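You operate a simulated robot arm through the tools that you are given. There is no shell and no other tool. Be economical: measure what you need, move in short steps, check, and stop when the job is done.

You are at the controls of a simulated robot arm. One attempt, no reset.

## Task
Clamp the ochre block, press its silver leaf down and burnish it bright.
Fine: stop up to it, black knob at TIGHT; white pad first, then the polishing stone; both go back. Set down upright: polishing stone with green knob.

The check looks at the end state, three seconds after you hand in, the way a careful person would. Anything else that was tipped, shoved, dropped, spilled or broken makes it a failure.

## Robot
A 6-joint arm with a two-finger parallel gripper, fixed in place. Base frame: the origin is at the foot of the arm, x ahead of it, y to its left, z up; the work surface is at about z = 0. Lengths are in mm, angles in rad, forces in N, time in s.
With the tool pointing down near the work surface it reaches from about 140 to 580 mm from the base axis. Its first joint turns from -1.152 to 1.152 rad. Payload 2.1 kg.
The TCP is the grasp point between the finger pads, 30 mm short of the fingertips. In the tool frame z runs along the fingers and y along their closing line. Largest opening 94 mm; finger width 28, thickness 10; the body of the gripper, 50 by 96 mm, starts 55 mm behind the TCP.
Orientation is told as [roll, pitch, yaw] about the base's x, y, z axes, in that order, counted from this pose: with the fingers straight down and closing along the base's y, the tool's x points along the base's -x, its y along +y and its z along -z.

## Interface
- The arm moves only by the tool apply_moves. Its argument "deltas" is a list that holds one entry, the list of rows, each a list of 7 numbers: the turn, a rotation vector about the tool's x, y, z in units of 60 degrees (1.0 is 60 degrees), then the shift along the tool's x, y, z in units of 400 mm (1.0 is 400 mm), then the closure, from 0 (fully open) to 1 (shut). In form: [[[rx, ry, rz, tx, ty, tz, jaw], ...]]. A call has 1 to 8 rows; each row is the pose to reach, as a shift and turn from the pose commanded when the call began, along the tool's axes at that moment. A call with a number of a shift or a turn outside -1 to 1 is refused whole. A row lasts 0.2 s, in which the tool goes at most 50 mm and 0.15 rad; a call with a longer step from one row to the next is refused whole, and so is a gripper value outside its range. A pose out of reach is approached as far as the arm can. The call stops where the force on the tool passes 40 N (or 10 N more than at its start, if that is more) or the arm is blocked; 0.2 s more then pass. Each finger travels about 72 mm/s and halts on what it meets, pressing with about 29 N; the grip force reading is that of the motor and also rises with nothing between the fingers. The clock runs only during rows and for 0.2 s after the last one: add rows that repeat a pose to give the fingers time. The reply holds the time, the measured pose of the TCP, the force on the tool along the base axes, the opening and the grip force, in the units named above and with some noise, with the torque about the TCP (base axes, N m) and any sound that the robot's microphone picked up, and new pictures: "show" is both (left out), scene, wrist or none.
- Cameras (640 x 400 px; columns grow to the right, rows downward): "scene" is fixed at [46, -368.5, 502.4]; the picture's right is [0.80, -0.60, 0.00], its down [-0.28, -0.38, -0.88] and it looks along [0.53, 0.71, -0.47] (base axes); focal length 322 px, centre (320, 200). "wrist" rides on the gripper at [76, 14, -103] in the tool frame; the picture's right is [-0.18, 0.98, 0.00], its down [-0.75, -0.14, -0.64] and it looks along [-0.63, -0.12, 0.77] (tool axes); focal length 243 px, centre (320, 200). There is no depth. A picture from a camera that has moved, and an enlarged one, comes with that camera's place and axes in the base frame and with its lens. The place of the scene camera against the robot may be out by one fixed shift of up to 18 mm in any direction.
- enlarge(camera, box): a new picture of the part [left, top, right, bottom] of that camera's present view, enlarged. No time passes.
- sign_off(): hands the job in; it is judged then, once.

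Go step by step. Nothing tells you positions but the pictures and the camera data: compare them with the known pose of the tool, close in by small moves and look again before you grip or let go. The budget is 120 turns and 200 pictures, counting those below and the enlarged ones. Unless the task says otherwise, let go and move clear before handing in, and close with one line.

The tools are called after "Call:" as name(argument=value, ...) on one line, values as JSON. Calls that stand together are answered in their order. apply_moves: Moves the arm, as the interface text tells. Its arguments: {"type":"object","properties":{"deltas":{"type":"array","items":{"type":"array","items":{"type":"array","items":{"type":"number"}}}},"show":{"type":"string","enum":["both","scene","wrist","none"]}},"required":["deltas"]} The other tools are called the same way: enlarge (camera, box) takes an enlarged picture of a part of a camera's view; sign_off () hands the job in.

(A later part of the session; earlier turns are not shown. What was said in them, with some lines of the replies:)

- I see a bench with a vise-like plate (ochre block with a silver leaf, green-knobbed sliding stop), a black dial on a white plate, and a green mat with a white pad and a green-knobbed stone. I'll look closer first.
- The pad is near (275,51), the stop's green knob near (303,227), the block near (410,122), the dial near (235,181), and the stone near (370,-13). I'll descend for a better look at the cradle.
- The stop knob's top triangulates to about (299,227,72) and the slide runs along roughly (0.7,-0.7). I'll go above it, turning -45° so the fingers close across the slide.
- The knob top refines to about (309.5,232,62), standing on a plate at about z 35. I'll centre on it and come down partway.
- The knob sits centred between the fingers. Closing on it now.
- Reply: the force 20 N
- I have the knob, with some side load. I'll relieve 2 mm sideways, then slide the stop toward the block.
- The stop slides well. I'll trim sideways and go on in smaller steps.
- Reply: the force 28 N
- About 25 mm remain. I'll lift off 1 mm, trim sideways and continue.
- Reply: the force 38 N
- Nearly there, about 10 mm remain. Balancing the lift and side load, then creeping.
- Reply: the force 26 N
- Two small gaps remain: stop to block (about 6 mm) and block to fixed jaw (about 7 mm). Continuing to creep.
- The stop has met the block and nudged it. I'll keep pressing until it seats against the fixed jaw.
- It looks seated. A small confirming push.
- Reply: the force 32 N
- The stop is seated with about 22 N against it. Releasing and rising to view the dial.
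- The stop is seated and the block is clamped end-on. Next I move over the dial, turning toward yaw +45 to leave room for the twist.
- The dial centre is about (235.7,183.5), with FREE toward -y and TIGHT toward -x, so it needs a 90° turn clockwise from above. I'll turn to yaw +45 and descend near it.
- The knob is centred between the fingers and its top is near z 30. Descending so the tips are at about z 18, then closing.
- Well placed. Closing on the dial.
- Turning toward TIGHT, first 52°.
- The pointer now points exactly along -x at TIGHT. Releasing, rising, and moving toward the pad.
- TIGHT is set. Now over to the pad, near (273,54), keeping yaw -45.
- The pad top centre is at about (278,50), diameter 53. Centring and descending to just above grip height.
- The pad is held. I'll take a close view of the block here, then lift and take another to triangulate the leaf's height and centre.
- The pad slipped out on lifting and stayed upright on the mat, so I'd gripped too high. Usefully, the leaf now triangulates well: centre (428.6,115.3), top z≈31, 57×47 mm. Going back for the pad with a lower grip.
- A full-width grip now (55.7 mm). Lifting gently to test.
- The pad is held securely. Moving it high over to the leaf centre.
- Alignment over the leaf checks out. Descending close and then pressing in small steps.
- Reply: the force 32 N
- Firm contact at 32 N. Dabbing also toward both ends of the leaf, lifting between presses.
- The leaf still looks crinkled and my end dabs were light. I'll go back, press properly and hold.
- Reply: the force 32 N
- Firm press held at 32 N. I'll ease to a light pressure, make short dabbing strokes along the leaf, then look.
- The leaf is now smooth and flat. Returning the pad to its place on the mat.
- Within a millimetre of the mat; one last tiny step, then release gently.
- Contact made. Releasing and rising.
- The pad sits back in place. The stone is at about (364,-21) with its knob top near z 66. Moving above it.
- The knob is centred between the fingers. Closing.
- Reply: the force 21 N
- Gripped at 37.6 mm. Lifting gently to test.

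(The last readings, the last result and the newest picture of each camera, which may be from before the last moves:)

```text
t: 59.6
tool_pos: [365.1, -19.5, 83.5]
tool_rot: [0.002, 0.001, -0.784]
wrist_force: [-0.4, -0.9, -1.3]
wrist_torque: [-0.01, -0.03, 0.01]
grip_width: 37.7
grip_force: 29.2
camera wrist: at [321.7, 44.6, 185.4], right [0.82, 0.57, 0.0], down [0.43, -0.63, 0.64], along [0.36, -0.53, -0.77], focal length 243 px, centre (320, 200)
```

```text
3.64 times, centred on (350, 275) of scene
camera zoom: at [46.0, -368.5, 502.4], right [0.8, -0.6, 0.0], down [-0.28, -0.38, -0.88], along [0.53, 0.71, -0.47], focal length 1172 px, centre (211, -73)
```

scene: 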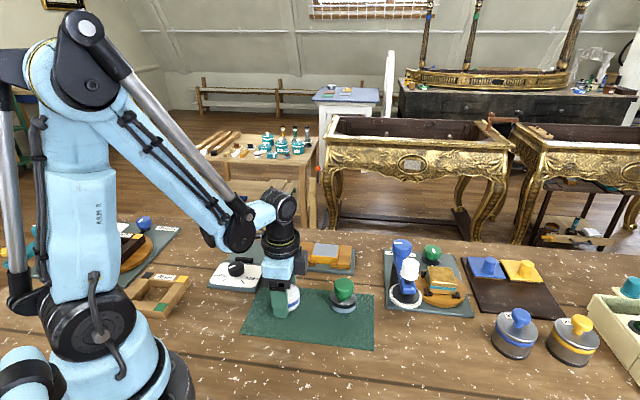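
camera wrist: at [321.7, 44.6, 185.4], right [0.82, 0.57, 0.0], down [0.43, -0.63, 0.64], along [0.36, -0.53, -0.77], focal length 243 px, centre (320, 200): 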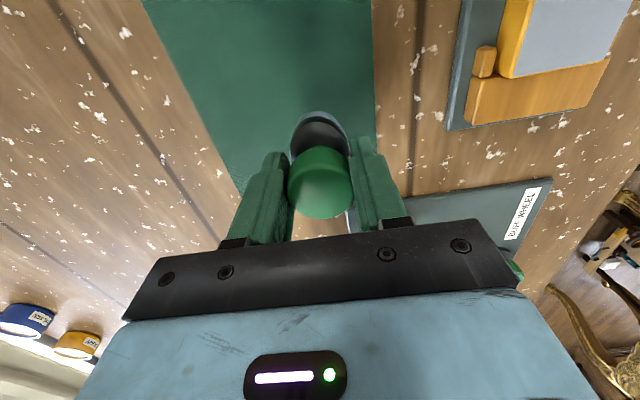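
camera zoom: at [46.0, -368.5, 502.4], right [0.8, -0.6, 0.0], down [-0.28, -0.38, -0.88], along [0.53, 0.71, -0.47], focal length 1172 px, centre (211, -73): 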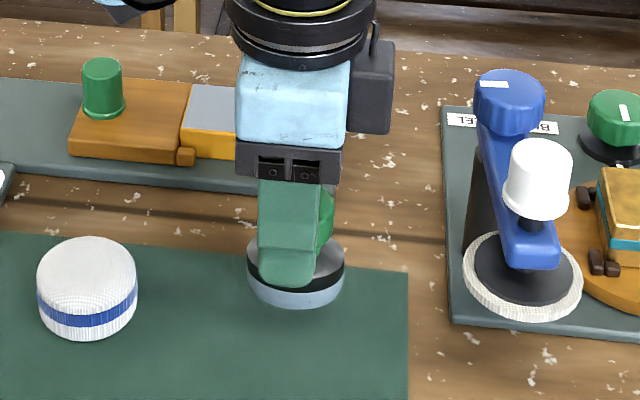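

The stone is held. Taking it high to the leaf centre.

Call:
apply_moves(deltas=[[[0, 0, 0, 0, 0, -0.06, 1], [0, 0, 0, 0, 0, -0.12, 1], [0, 0, 0, 0.025, 0.07, -0.13, 1], [0, 0, 0, 0.05, 0.14, -0.13, 1], [0, 0, 0, 0.075, 0.21, -0.13, 1], [0, 0, 0, 0.1, 0.28, -0.13, 1], [0, 0, 0, 0.126, 0.3505, -0.1, 1], [0, 0, 0, 0.126, 0.3505, -0.06, 1]]], show="wrist")

Call:
enlarge(camera="scene", box=[250, 180, 390, 290])

```text
t: 61.4
tool_pos: [429.5, 115.9, 108.4]
tool_rot: [0.001, 0.001, -0.785]
wrist_force: [1.1, -0.6, -0.3]
wrist_torque: [-0.01, 0.02, 0.0]
grip_width: 37.6
grip_force: 28.3
camera wrist: at [385.0, 179.5, 209.4], right [0.82, 0.57, 0.0], down [0.43, -0.63, 0.64], along [0.36, -0.53, -0.77], focal length 243 px, centre (320, 200)
```

wrist: 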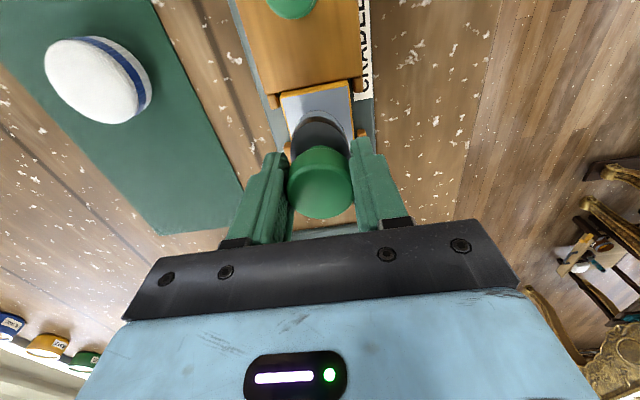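

```text
3.64 times, centred on (320, 235) of scene
camera zoom: at [46.0, -368.5, 502.4], right [0.8, -0.6, 0.0], down [-0.28, -0.38, -0.88], along [0.53, 0.71, -0.47], focal length 1172 px, centre (320, 73)
```

zoom: 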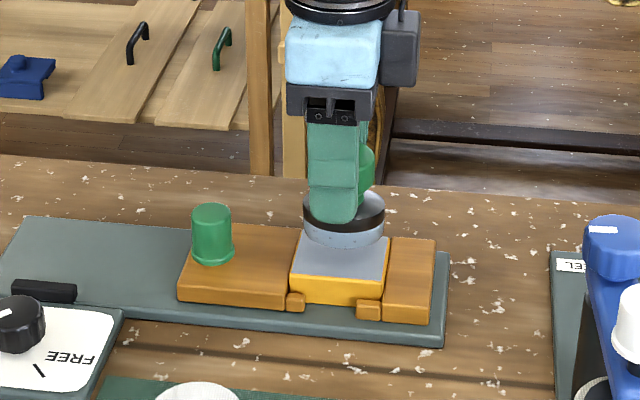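

Call:
apply_moves(deltas=[[[0, 0, 0, 0.002, 0, 0.02, 1], [0, 0, 0, 0.002, 0, 0.031, 1], [0, 0, 0, 0.002, 0, 0.036, 1], [0, 0, 0, 0.002, 0, 0.039, 1], [0, 0, 0, 0.002, 0, 0.039, 1]]], show="none")

```text
t: 62.6
tool_pos: [428.3, 114.7, 91.9]
tool_rot: [0.004, -0.003, -0.785]
wrist_force: [2.6, -2.5, 20.6]
wrist_torque: [-0.16, -0.18, 0.01]
grip_width: 37.4
grip_force: 29.0
```

In contact at 20 N. Burnishing with back-and-forth strokes.

Call:
apply_moves(deltas=[[[0, 0, 0, -0.02, 0, 0, 1], [0, 0, 0, 0, 0, 0, 1], [0, 0, 0, 0.02, 0, 0, 1], [0, 0, 0, 0, 0, 0, 1], [0, 0, 0, -0.02, 0, 0, 1], [0, 0, 0, 0, 0, 0, 1], [0, 0, 0, 0.02, 0, 0, 1], [0, 0, 0, 0, 0, 0, 1]]], show="none")

Call:
apply_moves(deltas=[[[0, 0, 0, -0.02, 0.012, 0, 1], [0, 0, 0, 0, 0.012, 0, 1], [0, 0, 0, 0.02, 0.012, 0, 1], [0, 0, 0, 0.02, -0.012, 0, 1], [0, 0, 0, 0, -0.012, 0, 1], [0, 0, 0, -0.02, -0.012, 0, 1], [0, 0, 0, 0, 0, 0, 1]]], show="none")

Call:
enlarge(camera="scene", box=[250, 180, 390, 290])

```text
t: 64.4
tool_pos: [426.3, 114.6, 91.8]
tool_rot: [0.001, 0.001, -0.782]
wrist_force: [-1.8, 1.8, 4.7]
wrist_torque: [0.06, 0.04, -0.02]
grip_width: 37.4
grip_force: 28.3
```

```text
t: 66.0
tool_pos: [427.0, 116.0, 91.9]
tool_rot: [-0.001, 0.0, -0.785]
wrist_force: [-0.4, -1.0, 0.8]
wrist_torque: [-0.05, 0.01, -0.02]
grip_width: 37.3
grip_force: 29.0
```

```text
3.64 times, centred on (320, 235) of scene
camera zoom: at [46.0, -368.6, 502.4], right [0.8, -0.6, 0.0], down [-0.28, -0.38, -0.88], along [0.53, 0.71, -0.47], focal length 1172 px, centre (320, 73)
```

zoom: 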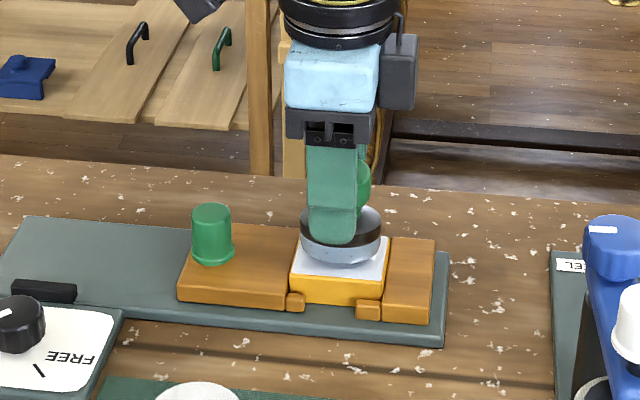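

The leaf is brightening. Pressing a touch more and repeating the strokes.

Call:
apply_moves(deltas=[[[0, 0, 0, 0, 0, 0.004, 1], [0, 0, 0, -0.02, 0, 0.004, 1], [0, 0, 0, 0, 0, 0.004, 1], [0, 0, 0, 0.02, 0, 0.004, 1], [0, 0, 0, 0, 0, 0.004, 1], [0, 0, 0, -0.02, 0, 0.004, 1], [0, 0, 0, 0.02, 0, 0.004, 1], [0, 0, 0, 0, 0, 0.004, 1]]], show="none")

Call:
apply_moves(deltas=[[[0, 0, 0, 0, 0, -0.03, 1], [0, 0, 0, 0, 0, -0.1, 1], [0, 0, 0, 0.0, -0.08, -0.11, 1], [0, 0, 0, 0.0, -0.18, -0.11, 1], [0, 0, 0, 0.0, -0.28, -0.11, 1], [0, 0, 0, 0, -0.28, -0.11, 1]]], show="wrist")

Call:
enlarge(camera="scene", box=[290, 220, 370, 285])

Call:
enlarge(camera="wrist", box=[400, 40, 560, 160])

```text
t: 67.8
tool_pos: [427.2, 116.5, 89.9]
tool_rot: [0.003, 0.002, -0.783]
wrist_force: [-3.6, 4.2, 13.5]
wrist_torque: [0.09, 0.09, 0.01]
grip_width: 37.4
grip_force: 28.9
```

```text
t: 69.2
tool_pos: [347.4, 37.4, 134.8]
tool_rot: [0.003, 0.0, -0.785]
wrist_force: [0.1, 0.8, -0.7]
wrist_torque: [0.0, -0.02, 0.0]
grip_width: 37.2
grip_force: 29.2
camera wrist: at [304.6, 101.4, 237.5], right [0.82, 0.57, 0.0], down [0.43, -0.63, 0.64], along [0.36, -0.53, -0.77], focal length 243 px, centre (320, 200)
```

wrist: 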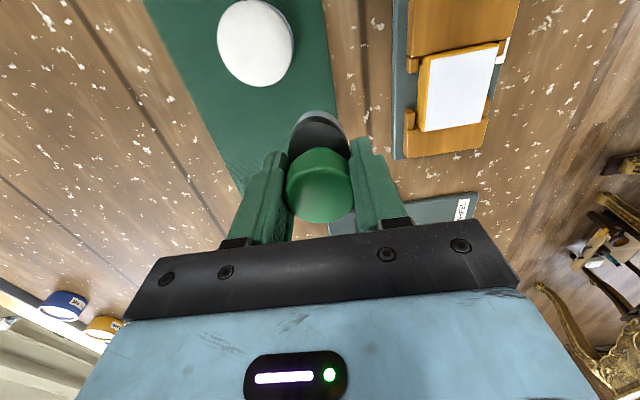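

```text
6.15 times, centred on (330, 252) of scene
camera zoom: at [46.0, -368.6, 502.4], right [0.8, -0.6, 0.0], down [-0.28, -0.38, -0.88], along [0.53, 0.71, -0.47], focal length 1984 px, centre (258, -123)
```

zoom: 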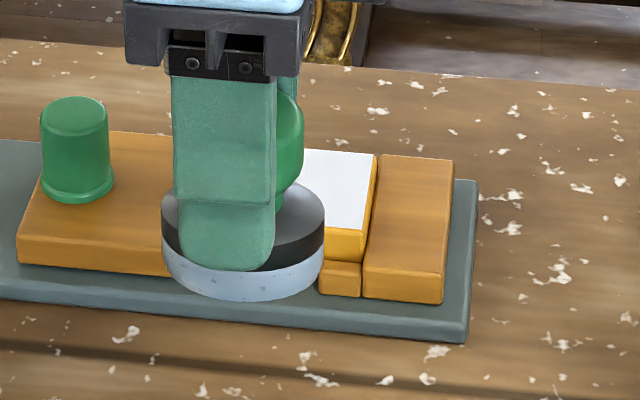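

```text
3.33 times, centred on (480, 100) of wrist
camera zoom: at [304.6, 101.4, 237.5], right [0.82, 0.57, 0.0], down [0.43, -0.63, 0.64], along [0.36, -0.53, -0.77], focal length 809 px, centre (-213, 533)
```

zoom: 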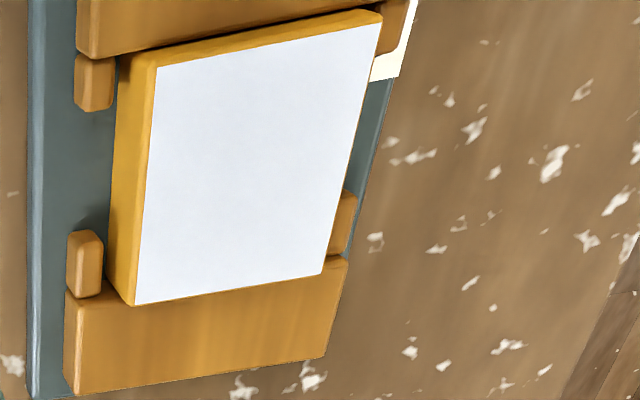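

The leaf is uniformly bright. Returning the stone to its place.

Call:
apply_moves(deltas=[[[0, 0, 0, -0.07, -0.035, 0, 1], [0, 0, 0, -0.131, -0.07, 0.02, 1], [0, 0, 0, -0.131, -0.07, 0.09, 1], [0, 0, 0, -0.131, -0.07, 0.15, 1], [0, 0, 0, -0.131, -0.07, 0.17, 1], [0, 0, 0, -0.131, -0.07, 0.175, 1], [0, 0, 0, -0.131, -0.07, 0.175, 1]]], show="wrist")

Call:
enlarge(camera="scene", box=[300, 240, 400, 330])

```text
t: 70.8
tool_pos: [366.7, -20.6, 63.8]
tool_rot: [0.002, 0.0, -0.785]
wrist_force: [0.3, -0.7, -0.8]
wrist_torque: [0.01, 0.04, 0.02]
grip_width: 37.1
grip_force: 29.4
camera wrist: at [322.3, 43.8, 165.9], right [0.82, 0.57, 0.0], down [0.43, -0.63, 0.64], along [0.36, -0.53, -0.77], focal length 243 px, centre (320, 200)
```

wrist: 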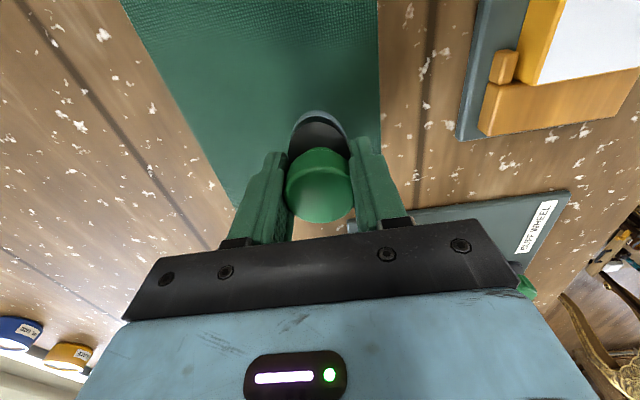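

```text
4.44 times, centred on (350, 285) of scene
camera zoom: at [46.0, -368.6, 502.4], right [0.8, -0.6, 0.0], down [-0.28, -0.38, -0.88], along [0.53, 0.71, -0.47], focal length 1433 px, centre (187, -178)
```

zoom: 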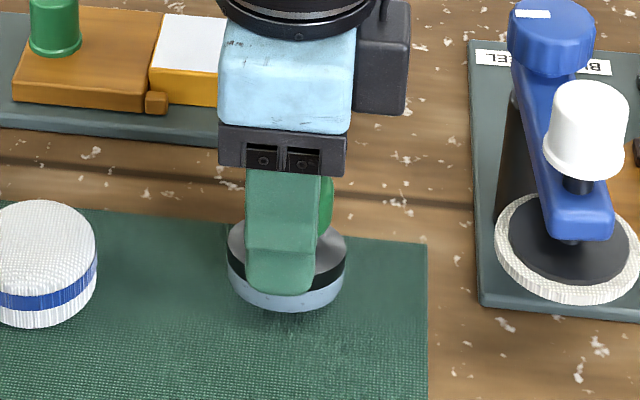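

Call:
apply_moves(deltas=[[[0, 0, 0, 0, 0, 0.003, 1], [0, 0, 0, 0, 0, 0.006, 1], [0, 0, 0, 0, 0, 0.008, 1], [0, 0, 0, 0, 0, 0.008, 1]]], show="none")

Call:
enlarge(camera="scene", box=[310, 260, 380, 320])

```text
t: 71.8
tool_pos: [365.9, -20.7, 60.4]
tool_rot: [0.002, 0.0, -0.784]
wrist_force: [0.4, -0.4, -1.3]
wrist_torque: [0.0, -0.02, 0.0]
grip_width: 37.4
grip_force: 28.1
```

```text
6.67 times, centred on (345, 290) of scene
camera zoom: at [46.0, -368.6, 502.4], right [0.8, -0.6, 0.0], down [-0.28, -0.38, -0.88], along [0.53, 0.71, -0.47], focal length 2149 px, centre (153, -400)
```

zoom: 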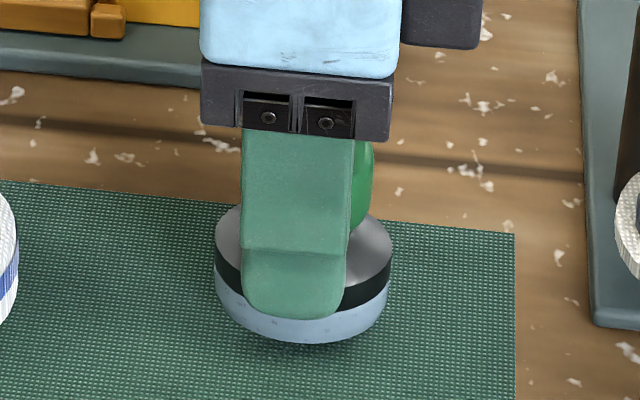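

Call:
apply_moves(deltas=[[[0, 0, 0, 0, 0, 0.003, 1], [0, 0, 0, 0, 0, 0.005, 1], [0, 0, 0, 0, 0, 0.005, 1]]], show="none")

```text
t: 72.6
tool_pos: [365.2, -21.7, 56.3]
tool_rot: [0.003, -0.002, -0.783]
wrist_force: [0.6, -0.4, -1.1]
wrist_torque: [-0.01, -0.01, -0.02]
grip_width: 37.0
grip_force: 29.3
```

Call:
apply_moves(deltas=[[[0, 0, 0, 0, 0, 0.002, 1], [0, 0, 0, 0, 0, 0.002, 1]]], show="none")

Call:
enlarge(camera="scene", box=[310, 260, 380, 320])

```text
t: 73.2
tool_pos: [366.1, -20.5, 57.0]
tool_rot: [0.003, 0.0, -0.785]
wrist_force: [-0.6, 2.1, 18.3]
wrist_torque: [-0.17, -0.14, 0.06]
grip_width: 37.3
grip_force: 28.7
```

```text
6.67 times, centred on (345, 290) of scene
camera zoom: at [45.9, -368.5, 502.4], right [0.8, -0.6, 0.0], down [-0.28, -0.38, -0.88], along [0.53, 0.71, -0.47], focal length 2149 px, centre (153, -400)
```

zoom: 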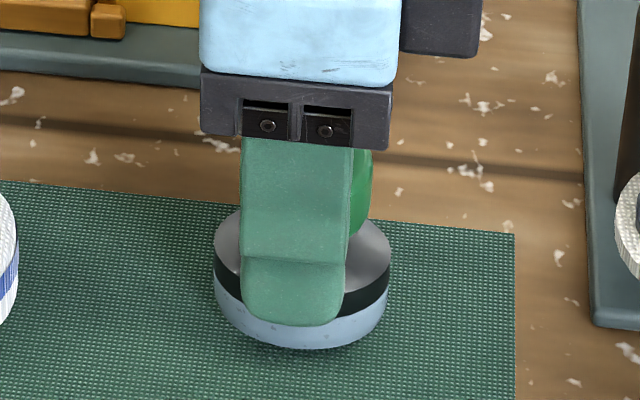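

The stone rests flat on the mat with contact force. Releasing, rising straight up and moving clear.

Call:
apply_moves(deltas=[[[0, 0, 0, 0, 0, -0.001, 0.55], [0, 0, 0, 0, 0, -0.001, 0.35], [0, 0, 0, 0, 0, -0.001, 0.2], [0, 0, 0, 0, 0, -0.001, 0.2], [0, 0, 0, 0, 0, -0.1, 0.1], [0, 0, 0, 0, 0, -0.2, 0], [0, 0, 0, 0.05, 0, -0.3, 0], [0, 0, 0, 0.1, 0, -0.36, 0]]], show="none")

Call:
apply_moves(deltas=[[[0, 0, 0, 0.08, 0, -0.05, 0], [0, 0, 0, 0.16, 0, -0.1, 0], [0, 0, 0, 0.24, 0, -0.1, 0], [0, 0, 0, 0.3, -0.05, -0.1, 0], [0, 0, 0, 0.3, -0.05, -0.1, 0]]], show="both")

Call:
enlarge(camera="scene", box=[200, 220, 380, 350])

```text
t: 75.0
tool_pos: [337.3, 7.6, 202.7]
tool_rot: [0.002, 0.0, -0.786]
wrist_force: [0.2, -0.9, 0.3]
wrist_torque: [-0.03, 0.03, 0.01]
grip_width: 94.0
grip_force: 0.1
```

```text
t: 76.2
tool_pos: [238.5, 79.0, 242.4]
tool_rot: [0.002, 0.0, -0.786]
wrist_force: [0.3, -0.7, 0.1]
wrist_torque: [0.02, 0.01, -0.03]
grip_width: 94.2
grip_force: 0.0
camera wrist: at [194.6, 142.8, 344.5], right [0.83, 0.56, 0.0], down [0.43, -0.63, 0.64], along [0.36, -0.53, -0.77], focal length 243 px, centre (320, 200)
```

scene: 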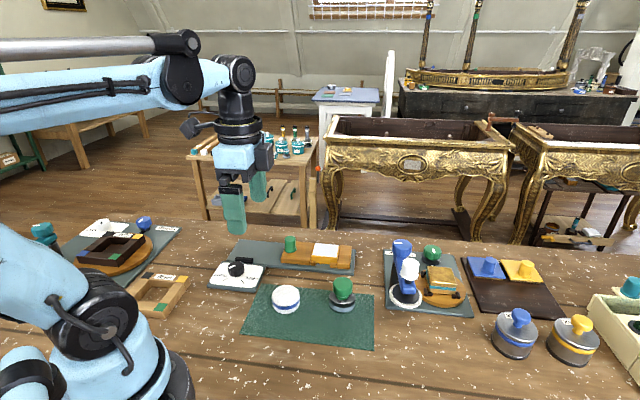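
wrist: 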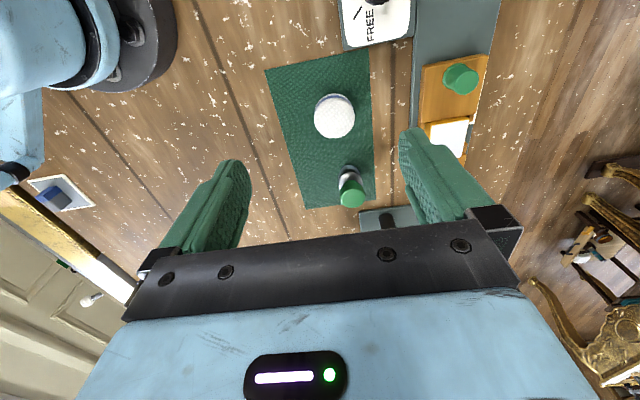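

```text
3.08 times, centred on (290, 285) of scene
camera zoom: at [46.0, -368.5, 502.4], right [0.8, -0.6, 0.0], down [-0.28, -0.38, -0.88], along [0.53, 0.71, -0.47], focal length 992 px, centre (412, -62)
```

zoom: 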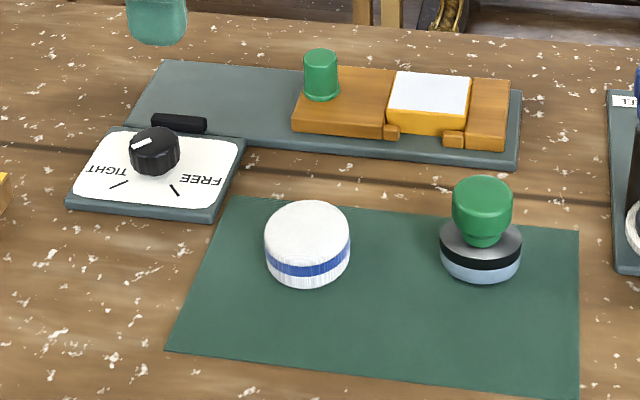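

The block is clamped with the dial at TIGHT. The leaf is flat and bright, and the pad and stone are back upright where they started. Handing in.

Call:
sign_off()

```text
The job is handed in.
```

I handed the job in. The ochre block is clamped with the black knob at TIGHT, and its silver leaf is pressed flat and burnished bright. The white pad and the green-knobbed stone are back upright within a few millimetres of where they started. The pad slipped from the gripper once on the first lift but stayed upright on the mat.
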